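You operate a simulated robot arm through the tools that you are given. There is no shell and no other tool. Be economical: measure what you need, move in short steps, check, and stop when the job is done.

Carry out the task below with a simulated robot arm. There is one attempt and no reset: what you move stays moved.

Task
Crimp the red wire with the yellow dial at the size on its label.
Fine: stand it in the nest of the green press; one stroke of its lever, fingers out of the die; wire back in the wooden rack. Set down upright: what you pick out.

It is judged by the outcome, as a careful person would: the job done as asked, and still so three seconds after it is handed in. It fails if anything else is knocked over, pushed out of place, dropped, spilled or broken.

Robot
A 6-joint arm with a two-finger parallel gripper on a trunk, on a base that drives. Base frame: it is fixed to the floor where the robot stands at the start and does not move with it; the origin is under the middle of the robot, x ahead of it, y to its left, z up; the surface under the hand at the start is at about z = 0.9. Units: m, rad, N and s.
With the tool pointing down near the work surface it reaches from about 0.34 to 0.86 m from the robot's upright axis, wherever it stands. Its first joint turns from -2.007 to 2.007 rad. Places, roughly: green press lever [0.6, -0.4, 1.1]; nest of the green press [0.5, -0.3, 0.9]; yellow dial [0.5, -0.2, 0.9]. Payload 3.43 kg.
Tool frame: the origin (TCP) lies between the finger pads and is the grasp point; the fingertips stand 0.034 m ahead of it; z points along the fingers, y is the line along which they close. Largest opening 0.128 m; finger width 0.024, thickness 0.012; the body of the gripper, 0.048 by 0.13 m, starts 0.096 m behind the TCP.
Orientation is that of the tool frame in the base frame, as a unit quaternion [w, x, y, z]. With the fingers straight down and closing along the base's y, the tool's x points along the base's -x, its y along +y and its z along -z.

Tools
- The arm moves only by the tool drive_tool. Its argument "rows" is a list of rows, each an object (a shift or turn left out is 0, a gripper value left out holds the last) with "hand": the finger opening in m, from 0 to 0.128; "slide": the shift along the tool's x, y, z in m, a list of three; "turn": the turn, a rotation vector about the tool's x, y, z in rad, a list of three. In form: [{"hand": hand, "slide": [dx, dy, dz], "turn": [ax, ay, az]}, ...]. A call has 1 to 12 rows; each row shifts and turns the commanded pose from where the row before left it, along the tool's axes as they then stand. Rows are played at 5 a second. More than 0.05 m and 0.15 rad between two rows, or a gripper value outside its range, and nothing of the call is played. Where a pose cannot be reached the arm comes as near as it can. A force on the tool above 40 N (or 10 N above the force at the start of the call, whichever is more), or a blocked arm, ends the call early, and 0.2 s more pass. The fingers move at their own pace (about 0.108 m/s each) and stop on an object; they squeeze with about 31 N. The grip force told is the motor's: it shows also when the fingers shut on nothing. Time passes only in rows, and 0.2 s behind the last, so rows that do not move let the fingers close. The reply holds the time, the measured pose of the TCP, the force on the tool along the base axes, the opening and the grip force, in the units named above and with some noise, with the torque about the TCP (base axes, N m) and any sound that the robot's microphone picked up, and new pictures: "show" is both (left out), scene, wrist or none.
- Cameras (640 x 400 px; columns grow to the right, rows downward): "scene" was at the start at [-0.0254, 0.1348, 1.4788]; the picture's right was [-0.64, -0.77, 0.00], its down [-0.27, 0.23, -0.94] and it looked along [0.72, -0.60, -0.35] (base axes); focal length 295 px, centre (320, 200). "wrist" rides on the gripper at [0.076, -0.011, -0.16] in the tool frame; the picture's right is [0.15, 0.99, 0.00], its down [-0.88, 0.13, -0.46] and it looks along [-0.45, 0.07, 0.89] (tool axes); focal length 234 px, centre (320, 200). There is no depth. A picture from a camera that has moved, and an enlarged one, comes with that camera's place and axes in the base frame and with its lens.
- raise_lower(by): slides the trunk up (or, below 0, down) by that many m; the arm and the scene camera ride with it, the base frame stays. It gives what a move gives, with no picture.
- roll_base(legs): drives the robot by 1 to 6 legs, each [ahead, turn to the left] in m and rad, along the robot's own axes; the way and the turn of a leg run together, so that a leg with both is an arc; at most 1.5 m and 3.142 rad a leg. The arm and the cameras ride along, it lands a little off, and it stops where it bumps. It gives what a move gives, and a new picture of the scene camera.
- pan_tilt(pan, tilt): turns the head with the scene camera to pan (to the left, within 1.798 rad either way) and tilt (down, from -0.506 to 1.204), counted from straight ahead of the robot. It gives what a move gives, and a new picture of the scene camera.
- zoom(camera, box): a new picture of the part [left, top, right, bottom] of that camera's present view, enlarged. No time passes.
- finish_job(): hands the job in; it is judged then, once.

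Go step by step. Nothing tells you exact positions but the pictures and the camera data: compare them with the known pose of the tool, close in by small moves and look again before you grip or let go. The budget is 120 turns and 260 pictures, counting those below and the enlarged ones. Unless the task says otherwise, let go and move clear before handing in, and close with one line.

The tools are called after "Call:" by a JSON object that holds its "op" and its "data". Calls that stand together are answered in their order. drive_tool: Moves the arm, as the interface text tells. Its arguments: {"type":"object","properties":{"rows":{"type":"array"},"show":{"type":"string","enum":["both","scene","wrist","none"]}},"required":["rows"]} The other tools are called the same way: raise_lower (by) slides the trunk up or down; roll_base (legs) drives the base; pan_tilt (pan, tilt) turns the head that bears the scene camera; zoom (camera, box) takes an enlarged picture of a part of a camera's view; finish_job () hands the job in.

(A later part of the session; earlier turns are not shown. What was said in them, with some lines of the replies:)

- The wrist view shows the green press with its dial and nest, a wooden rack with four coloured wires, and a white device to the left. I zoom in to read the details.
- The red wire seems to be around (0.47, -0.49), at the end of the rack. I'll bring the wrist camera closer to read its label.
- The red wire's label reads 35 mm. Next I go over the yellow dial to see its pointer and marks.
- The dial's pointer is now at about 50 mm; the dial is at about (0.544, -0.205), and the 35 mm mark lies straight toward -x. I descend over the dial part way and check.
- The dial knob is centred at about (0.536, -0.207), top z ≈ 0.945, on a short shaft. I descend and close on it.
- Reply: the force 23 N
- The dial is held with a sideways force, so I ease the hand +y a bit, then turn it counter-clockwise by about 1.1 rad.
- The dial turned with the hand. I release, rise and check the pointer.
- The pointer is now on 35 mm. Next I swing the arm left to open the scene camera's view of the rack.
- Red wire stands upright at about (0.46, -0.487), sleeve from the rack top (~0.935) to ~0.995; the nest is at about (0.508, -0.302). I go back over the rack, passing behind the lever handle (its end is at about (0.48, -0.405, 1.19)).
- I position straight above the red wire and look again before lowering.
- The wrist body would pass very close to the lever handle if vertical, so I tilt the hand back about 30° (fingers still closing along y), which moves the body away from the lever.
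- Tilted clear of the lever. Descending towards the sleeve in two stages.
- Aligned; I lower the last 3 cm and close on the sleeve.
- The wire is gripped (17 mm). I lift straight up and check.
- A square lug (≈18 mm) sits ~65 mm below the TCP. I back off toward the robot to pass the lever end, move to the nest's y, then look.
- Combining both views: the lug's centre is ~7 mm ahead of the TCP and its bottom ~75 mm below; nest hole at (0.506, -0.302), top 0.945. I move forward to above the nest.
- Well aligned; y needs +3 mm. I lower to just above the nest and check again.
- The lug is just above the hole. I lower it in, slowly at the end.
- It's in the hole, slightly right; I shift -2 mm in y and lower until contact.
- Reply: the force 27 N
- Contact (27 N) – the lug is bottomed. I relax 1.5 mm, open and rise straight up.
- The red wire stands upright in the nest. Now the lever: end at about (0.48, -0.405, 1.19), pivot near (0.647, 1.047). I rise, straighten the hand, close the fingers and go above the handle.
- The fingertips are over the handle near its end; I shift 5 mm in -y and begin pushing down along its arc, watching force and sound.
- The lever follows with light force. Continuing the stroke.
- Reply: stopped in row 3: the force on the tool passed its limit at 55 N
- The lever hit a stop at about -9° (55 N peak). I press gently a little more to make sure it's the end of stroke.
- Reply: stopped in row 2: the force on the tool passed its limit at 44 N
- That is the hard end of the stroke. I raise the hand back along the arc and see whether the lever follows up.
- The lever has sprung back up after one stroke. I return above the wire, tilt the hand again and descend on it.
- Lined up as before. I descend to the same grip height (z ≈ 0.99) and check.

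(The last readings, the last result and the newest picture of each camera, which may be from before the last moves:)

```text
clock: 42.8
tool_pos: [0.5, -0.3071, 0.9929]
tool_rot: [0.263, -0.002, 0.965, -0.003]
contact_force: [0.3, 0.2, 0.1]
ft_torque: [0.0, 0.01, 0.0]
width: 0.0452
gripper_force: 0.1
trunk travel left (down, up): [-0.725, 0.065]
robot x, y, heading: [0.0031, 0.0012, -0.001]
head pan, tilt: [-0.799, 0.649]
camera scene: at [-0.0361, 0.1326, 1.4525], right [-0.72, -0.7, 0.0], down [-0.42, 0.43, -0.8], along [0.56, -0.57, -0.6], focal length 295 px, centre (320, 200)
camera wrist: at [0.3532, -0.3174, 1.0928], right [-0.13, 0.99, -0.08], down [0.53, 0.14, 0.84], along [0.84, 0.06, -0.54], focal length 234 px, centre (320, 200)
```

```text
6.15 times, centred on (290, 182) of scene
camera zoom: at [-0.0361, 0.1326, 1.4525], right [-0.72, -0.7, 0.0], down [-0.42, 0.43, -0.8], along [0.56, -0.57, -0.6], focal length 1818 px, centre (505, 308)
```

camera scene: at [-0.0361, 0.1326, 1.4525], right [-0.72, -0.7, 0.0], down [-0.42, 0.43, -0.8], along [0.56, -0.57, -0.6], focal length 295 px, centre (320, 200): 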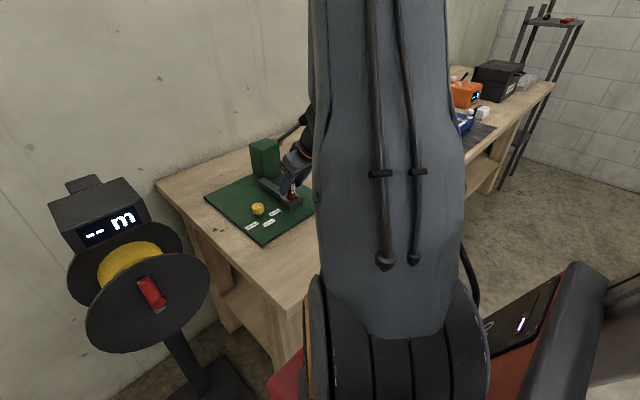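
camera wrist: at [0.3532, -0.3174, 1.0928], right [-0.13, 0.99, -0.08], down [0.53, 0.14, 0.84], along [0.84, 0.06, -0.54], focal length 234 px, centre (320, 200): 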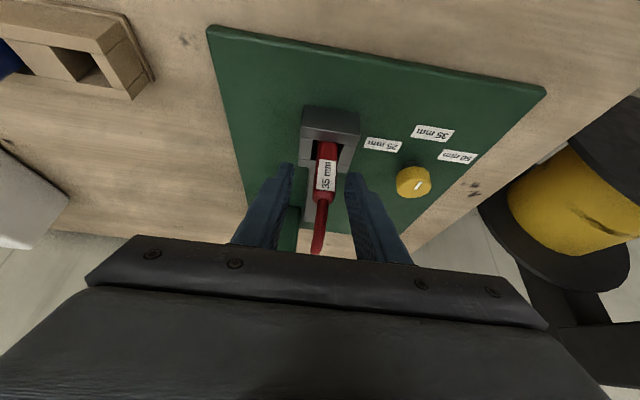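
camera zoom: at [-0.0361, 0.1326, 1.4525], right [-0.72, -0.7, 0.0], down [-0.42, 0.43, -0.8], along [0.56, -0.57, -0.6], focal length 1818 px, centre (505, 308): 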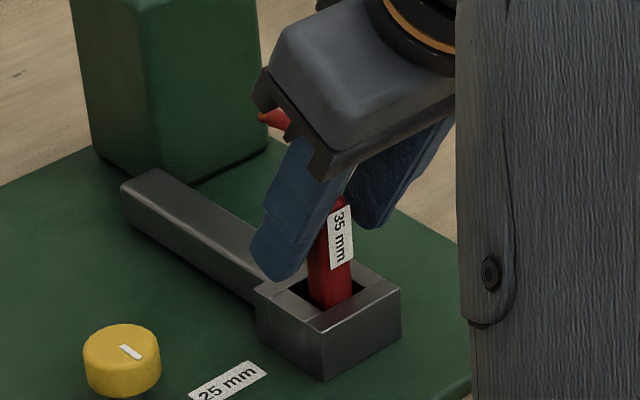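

I shift +2 mm in y to centre, close, and lift.

Call:
{"op": "drive_tool", "data": {"rows": [{"slide": [0.001, 0.0022, 0.0017]}, {"hand": 0.005}, {}, {}, {"slide": [-0.01, 0, -0.0173]}, {"slide": [-0.015, 0, -0.026]}, {"slide": [-0.018, 0, -0.0312]}, {}]}}

Call:
{"op": "zoom", "data": {"camera": "wrist", "box": [240, 100, 400, 200]}}

Call:
{"op": "zoom", "data": {"camera": "scene", "box": [250, 150, 330, 215]}}

```text
clock: 44.6
tool_pos: [0.4997, -0.3029, 1.0794]
tool_rot: [0.262, -0.003, 0.965, -0.001]
contact_force: [0.2, -0.4, -0.3]
ft_torque: [0.01, -0.01, -0.01]
width: 0.0173
gripper_force: 31.3
trunk travel left (down, up): [-0.725, 0.065]
robot x, y, heading: [0.0006, -0.0014, 0.002]
head pan, tilt: [-0.799, 0.649]
camera scene: at [-0.0361, 0.1327, 1.4524], right [-0.72, -0.7, 0.0], down [-0.42, 0.43, -0.8], along [0.56, -0.57, -0.6], focal length 295 px, centre (320, 200)
camera wrist: at [0.3532, -0.3139, 1.1788], right [-0.13, 0.99, -0.08], down [0.53, 0.14, 0.84], along [0.84, 0.07, -0.54], focal length 234 px, centre (320, 200)
```

scene: 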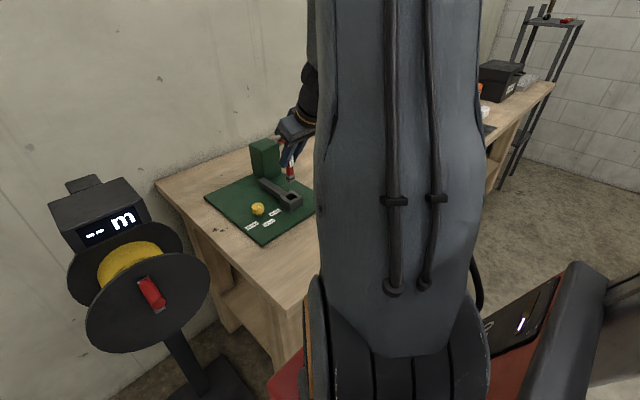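
wrist: 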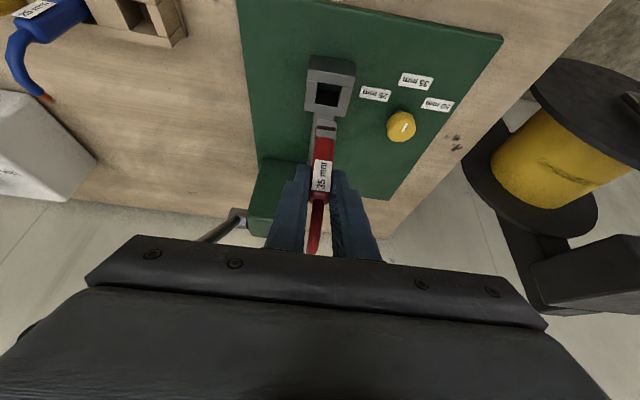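

```text
4.00 times, centred on (320, 150) of wrist
camera zoom: at [0.3532, -0.3139, 1.1788], right [-0.13, 0.99, -0.08], down [0.53, 0.14, 0.84], along [0.84, 0.07, -0.54], focal length 937 px, centre (320, 400)
```

zoom: 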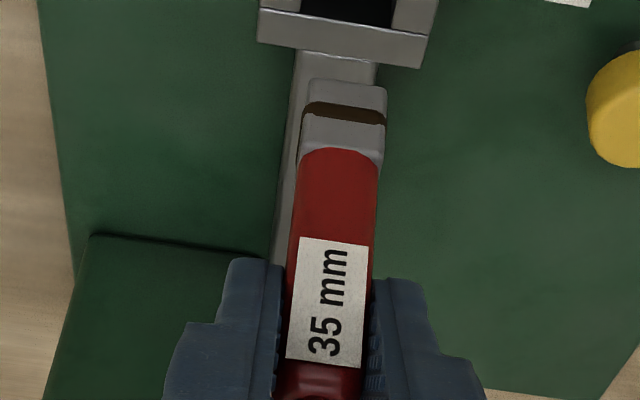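

```text
6.15 times, centred on (290, 182) of scene
camera zoom: at [-0.0361, 0.1327, 1.4524], right [-0.72, -0.7, 0.0], down [-0.42, 0.43, -0.8], along [0.56, -0.57, -0.6], focal length 1818 px, centre (505, 308)
```

zoom: 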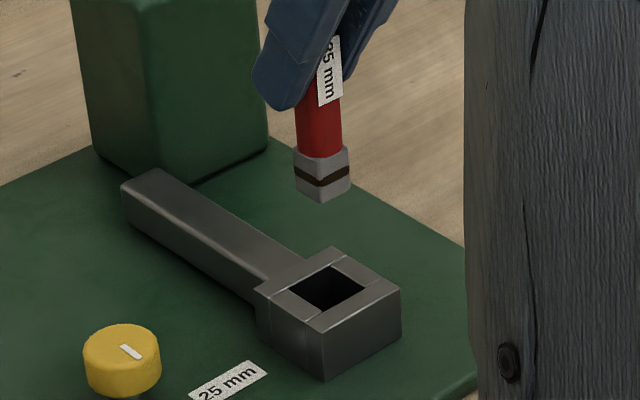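

The crimp band is visible on the lug. Now I back off, pass behind the lever and go to the rack's empty slot.

Call:
{"op": "drive_tool", "data": {"rows": [{"slide": [0.029, 0, -0.0167]}, {"slide": [0.029, 0, -0.0167]}, {"slide": [0.029, 0, -0.0167]}, {"slide": [0, -0.0465, 0]}, {"slide": [0, -0.0465, 0]}, {"slide": [0, -0.0465, 0]}, {"slide": [0, -0.0465, 0]}, {"slide": [-0.026, 0, 0.015]}, {"slide": [-0.026, 0, 0.015]}, {}]}}

Call:
{"op": "zoom", "data": {"camera": "wrist", "box": [240, 70, 400, 170]}}

```text
clock: 46.8
tool_pos: [0.4572, -0.4908, 1.0788]
tool_rot: [0.263, -0.002, 0.965, -0.002]
contact_force: [0.0, -0.4, -0.4]
ft_torque: [-0.05, 0.02, 0.01]
width: 0.0173
gripper_force: 30.7
trunk travel left (down, up): [-0.725, 0.065]
robot x, y, heading: [0.0032, -0.0066, 0.002]
head pan, tilt: [-0.799, 0.649]
camera scene: at [-0.0361, 0.1325, 1.4525], right [-0.72, -0.7, 0.0], down [-0.42, 0.43, -0.8], along [0.56, -0.57, -0.6], focal length 295 px, centre (320, 200)
camera wrist: at [0.3108, -0.5015, 1.1785], right [-0.13, 0.99, -0.08], down [0.53, 0.14, 0.84], along [0.84, 0.07, -0.54], focal length 234 px, centre (320, 200)
```

scene: 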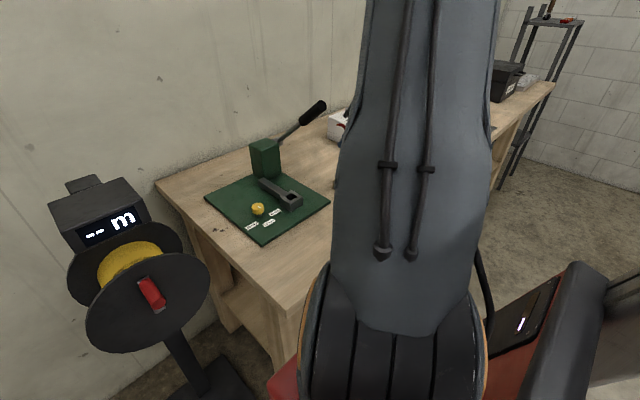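
wrist: 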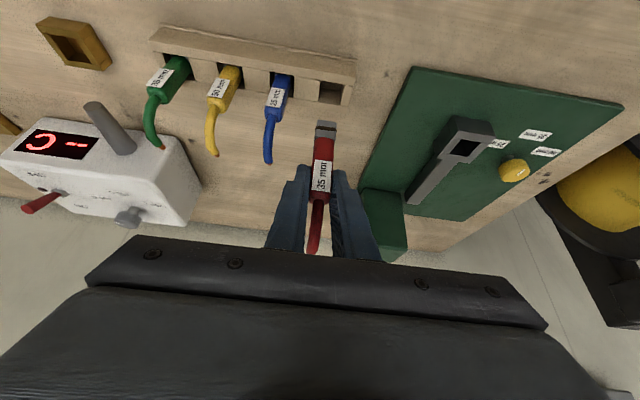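

```text
4.00 times, centred on (320, 120) of wrist
camera zoom: at [0.3108, -0.5015, 1.1785], right [-0.13, 0.99, -0.08], down [0.53, 0.14, 0.84], along [0.84, 0.07, -0.54], focal length 937 px, centre (320, 520)
```

zoom: 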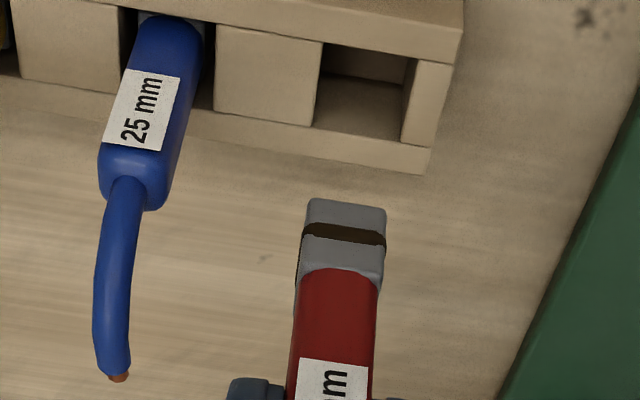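

Slot centre ≈ (0.4615, -0.488); the lug is ~2 mm off in y. I correct and lower to just above the rack for a closer check.

Call:
{"op": "drive_tool", "data": {"rows": [{"slide": [0.012, 0.002, 0.0208]}, {"slide": [0.0115, 0, 0.0199]}, {}], "show": "none"}}

Call:
{"op": "zoom", "data": {"camera": "wrist", "box": [260, 80, 388, 160]}}

```text
clock: 47.6
tool_pos: [0.4589, -0.4889, 1.0303]
tool_rot: [0.261, -0.003, 0.965, -0.001]
contact_force: [0.2, 0.1, 0.5]
ft_torque: [0.0, -0.03, 0.01]
width: 0.0168
gripper_force: 30.8
trunk travel left (down, up): [-0.725, 0.065]
robot x, y, heading: [0.001, -0.0029, -0.004]
head pan, tilt: [-0.799, 0.649]
```

```text
5.00 times, centred on (324, 120) of wrist
camera zoom: at [0.3121, -0.4994, 1.1306], right [-0.13, 0.99, -0.08], down [0.53, 0.14, 0.84], along [0.84, 0.07, -0.54], focal length 1171 px, centre (300, 600)
```

zoom: 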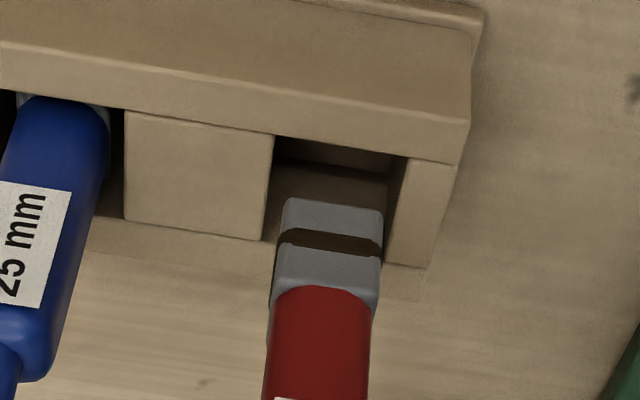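

Almost centred; a 1.5 mm shift back, then slow descent into the slot.

Call:
{"op": "drive_tool", "data": {"rows": [{"slide": [0.0013, 0, -0.0007]}, {"slide": [0.005, 0, 0.0087]}, {"slide": [0.004, 0, 0.0069]}, {}], "show": "none"}}

Call:
{"op": "zoom", "data": {"camera": "wrist", "box": [260, 100, 388, 180]}}

```text
clock: 48.6
tool_pos: [0.4584, -0.4892, 1.0137]
tool_rot: [0.262, -0.002, 0.965, -0.002]
contact_force: [-0.3, 0.2, 0.1]
ft_torque: [0.04, -0.03, 0.04]
width: 0.0169
gripper_force: 31.0
trunk travel left (down, up): [-0.725, 0.065]
robot x, y, heading: [0.0019, -0.0014, -0.004]
head pan, tilt: [-0.799, 0.649]
```

```text
5.00 times, centred on (324, 140) of wrist
camera zoom: at [0.3118, -0.4997, 1.1129], right [-0.13, 0.99, -0.08], down [0.53, 0.14, 0.84], along [0.84, 0.07, -0.54], focal length 1171 px, centre (300, 500)
```

zoom: 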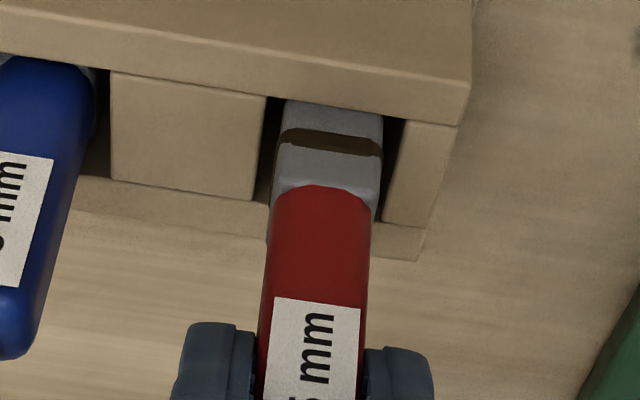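

It has entered the slot without contact. Continuing down slowly.

Call:
{"op": "drive_tool", "data": {"rows": [{"slide": [0.004, 0, 0.0069]}, {"slide": [0.004, 0, 0.0069]}, {"slide": [0.003, 0, 0.0052]}, {"slide": [0.001, 0, 0.0017]}, {}], "show": "none"}}

Call:
{"op": "zoom", "data": {"camera": "wrist", "box": [260, 100, 388, 180]}}

```text
clock: 49.8
tool_pos: [0.4567, -0.4894, 0.9901]
tool_rot: [0.262, -0.002, 0.965, -0.002]
contact_force: [3.2, -0.9, 1.1]
ft_torque: [-0.02, -0.21, -0.06]
width: 0.0169
gripper_force: 31.4
trunk travel left (down, up): [-0.725, 0.065]
robot x, y, heading: [-0.0007, 0.0032, -0.001]
head pan, tilt: [-0.799, 0.649]
```

```text
5.00 times, centred on (324, 140) of wrist
camera zoom: at [0.3117, -0.4996, 1.0897], right [-0.13, 0.99, -0.08], down [0.53, 0.14, 0.84], along [0.84, 0.07, -0.54], focal length 1171 px, centre (300, 500)
```

zoom: 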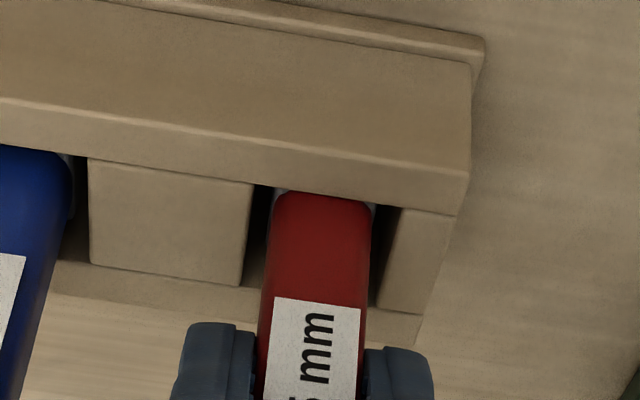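

A light 3 N sideways touch from the front wall; I shift +1.5 mm in x and feel down to the floor.

Call:
{"op": "drive_tool", "data": {"rows": [{"slide": [-0.0015, 0, 0.0009]}, {"slide": [0.001, 0, 0.0017]}, {"slide": [0.001, 0, 0.0017]}, {}], "show": "none"}}

```text
clock: 50.8
tool_pos: [0.4597, -0.4891, 0.9866]
tool_rot: [0.262, -0.002, 0.965, -0.002]
contact_force: [-2.2, -0.2, 4.1]
ft_torque: [0.1, 0.1, 0.01]
width: 0.017
gripper_force: 30.8
trunk travel left (down, up): [-0.725, 0.065]
robot x, y, heading: [0.0009, 0.0017, 0.001]
head pan, tilt: [-0.799, 0.649]
```

Call:
{"op": "drive_tool", "data": {"rows": [{"slide": [0.001, 0, 0.0013]}, {}], "show": "none"}}

Call:
{"op": "zoom", "data": {"camera": "wrist", "box": [200, 100, 392, 220]}}

```text
clock: 51.4
tool_pos: [0.4598, -0.4893, 0.9855]
tool_rot: [0.263, -0.002, 0.965, -0.004]
contact_force: [-2.5, 2.8, 19.7]
ft_torque: [0.3, 0.11, 0.0]
width: 0.0172
gripper_force: 30.8
trunk travel left (down, up): [-0.725, 0.065]
robot x, y, heading: [-0.001, 0.0011, -0.005]
head pan, tilt: [-0.799, 0.649]
```

```text
3.33 times, centred on (296, 160) of wrist
camera zoom: at [0.3126, -0.4994, 1.0853], right [-0.13, 0.99, -0.08], down [0.53, 0.14, 0.84], along [0.84, 0.06, -0.54], focal length 781 px, centre (400, 333)
```

zoom: 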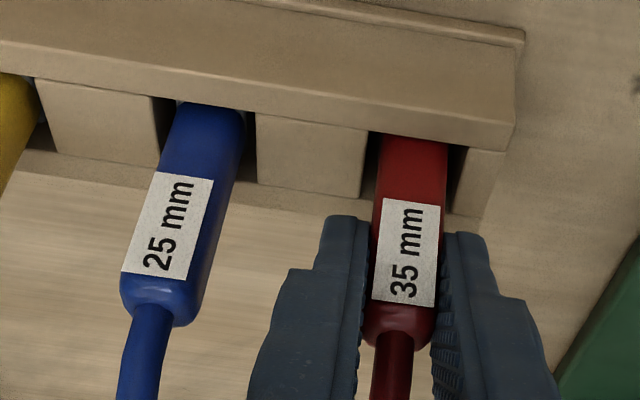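

The lug rests on the slot floor (20 N). I relax, release and rise straight up.

Call:
{"op": "drive_tool", "data": {"rows": [{"slide": [-0.0006, 0, -0.001]}, {"hand": 0.045}, {}, {"slide": [-0.005, 0, -0.00866]}, {"slide": [-0.015, 0, -0.026]}, {"slide": [-0.02, 0, -0.0346]}, {"slide": [-0.02, 0, -0.0346]}, {}]}}

Call:
{"op": "zoom", "data": {"camera": "wrist", "box": [160, 10, 400, 160]}}

```text
clock: 53.2
tool_pos: [0.4563, -0.4905, 1.1051]
tool_rot: [0.262, -0.002, 0.965, -0.001]
contact_force: [-0.6, 0.1, 0.4]
ft_torque: [-0.02, 0.0, -0.02]
width: 0.0446
gripper_force: 0.0
trunk travel left (down, up): [-0.725, 0.065]
robot x, y, heading: [-0.0005, -0.0002, -0.003]
head pan, tilt: [-0.799, 0.649]
camera scene: at [-0.0361, 0.1327, 1.4524], right [-0.72, -0.7, 0.0], down [-0.42, 0.43, -0.8], along [0.56, -0.57, -0.6], focal length 295 px, centre (320, 200)
camera wrist: at [0.3108, -0.5006, 1.2051], right [-0.13, 0.99, -0.08], down [0.53, 0.14, 0.84], along [0.84, 0.07, -0.54], focal length 234 px, centre (320, 200)
```

scene: 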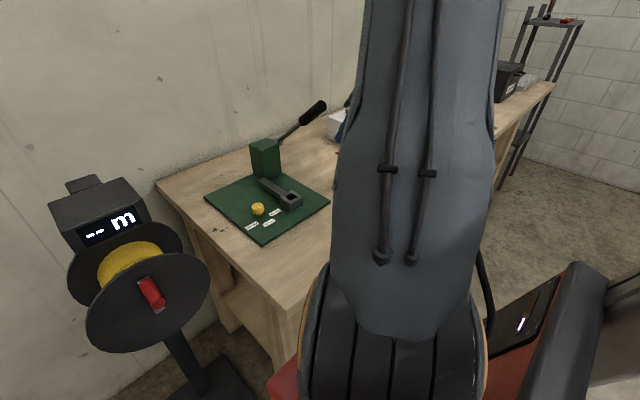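
wrist: 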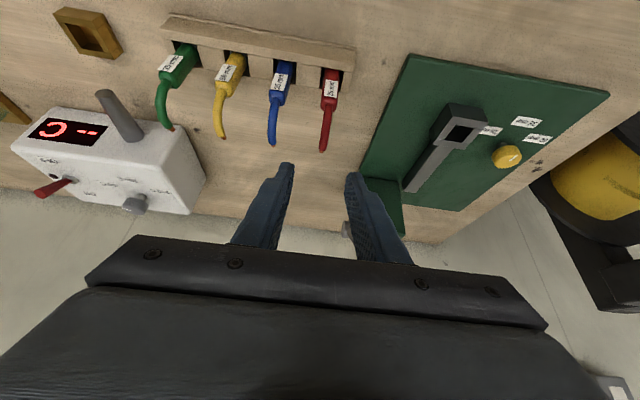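

```text
2.67 times, centred on (280, 85) of wrist
camera zoom: at [0.3108, -0.5006, 1.2051], right [-0.13, 0.99, -0.08], down [0.53, 0.14, 0.84], along [0.84, 0.07, -0.54], focal length 624 px, centre (427, 507)
```

zoom: 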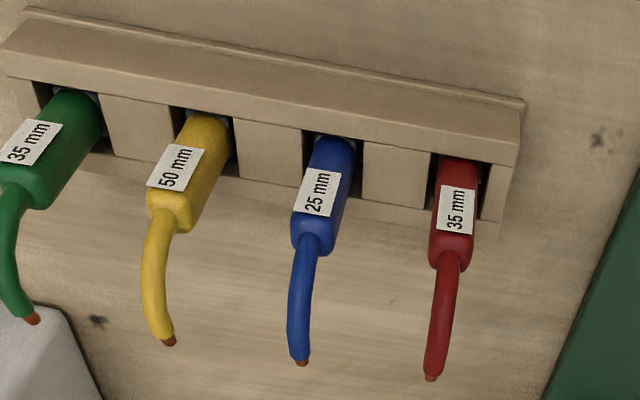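

The red wire stands upright in the rack, the lever is up, the dial is at 35 mm and nothing else has moved. I retreat a little and hand in.

Call:
{"op": "drive_tool", "data": {"rows": [{"slide": [0.026, 0, -0.015]}, {"slide": [-0.02, 0, -0.0346]}, {}], "show": "none"}}

Call:
{"op": "finish_job", "data": {}}

```text
clock: 54.0
tool_pos: [0.4273, -0.4886, 1.1457]
tool_rot: [0.262, -0.001, 0.965, -0.002]
contact_force: [0.0, 0.3, 0.1]
ft_torque: [0.02, -0.01, 0.01]
width: 0.0454
gripper_force: 0.0
trunk travel left (down, up): [-0.725, 0.065]
robot x, y, heading: [0.0004, 0.0045, 0.001]
head pan, tilt: [-0.799, 0.649]
```

```text
The job is handed in.
```

The red wire is crimped: dial set to its 35 mm label, one full lever stroke with the fingers clear of the die, a crimp band visible on the lug, and the wire back upright in its slot in the wooden rack.
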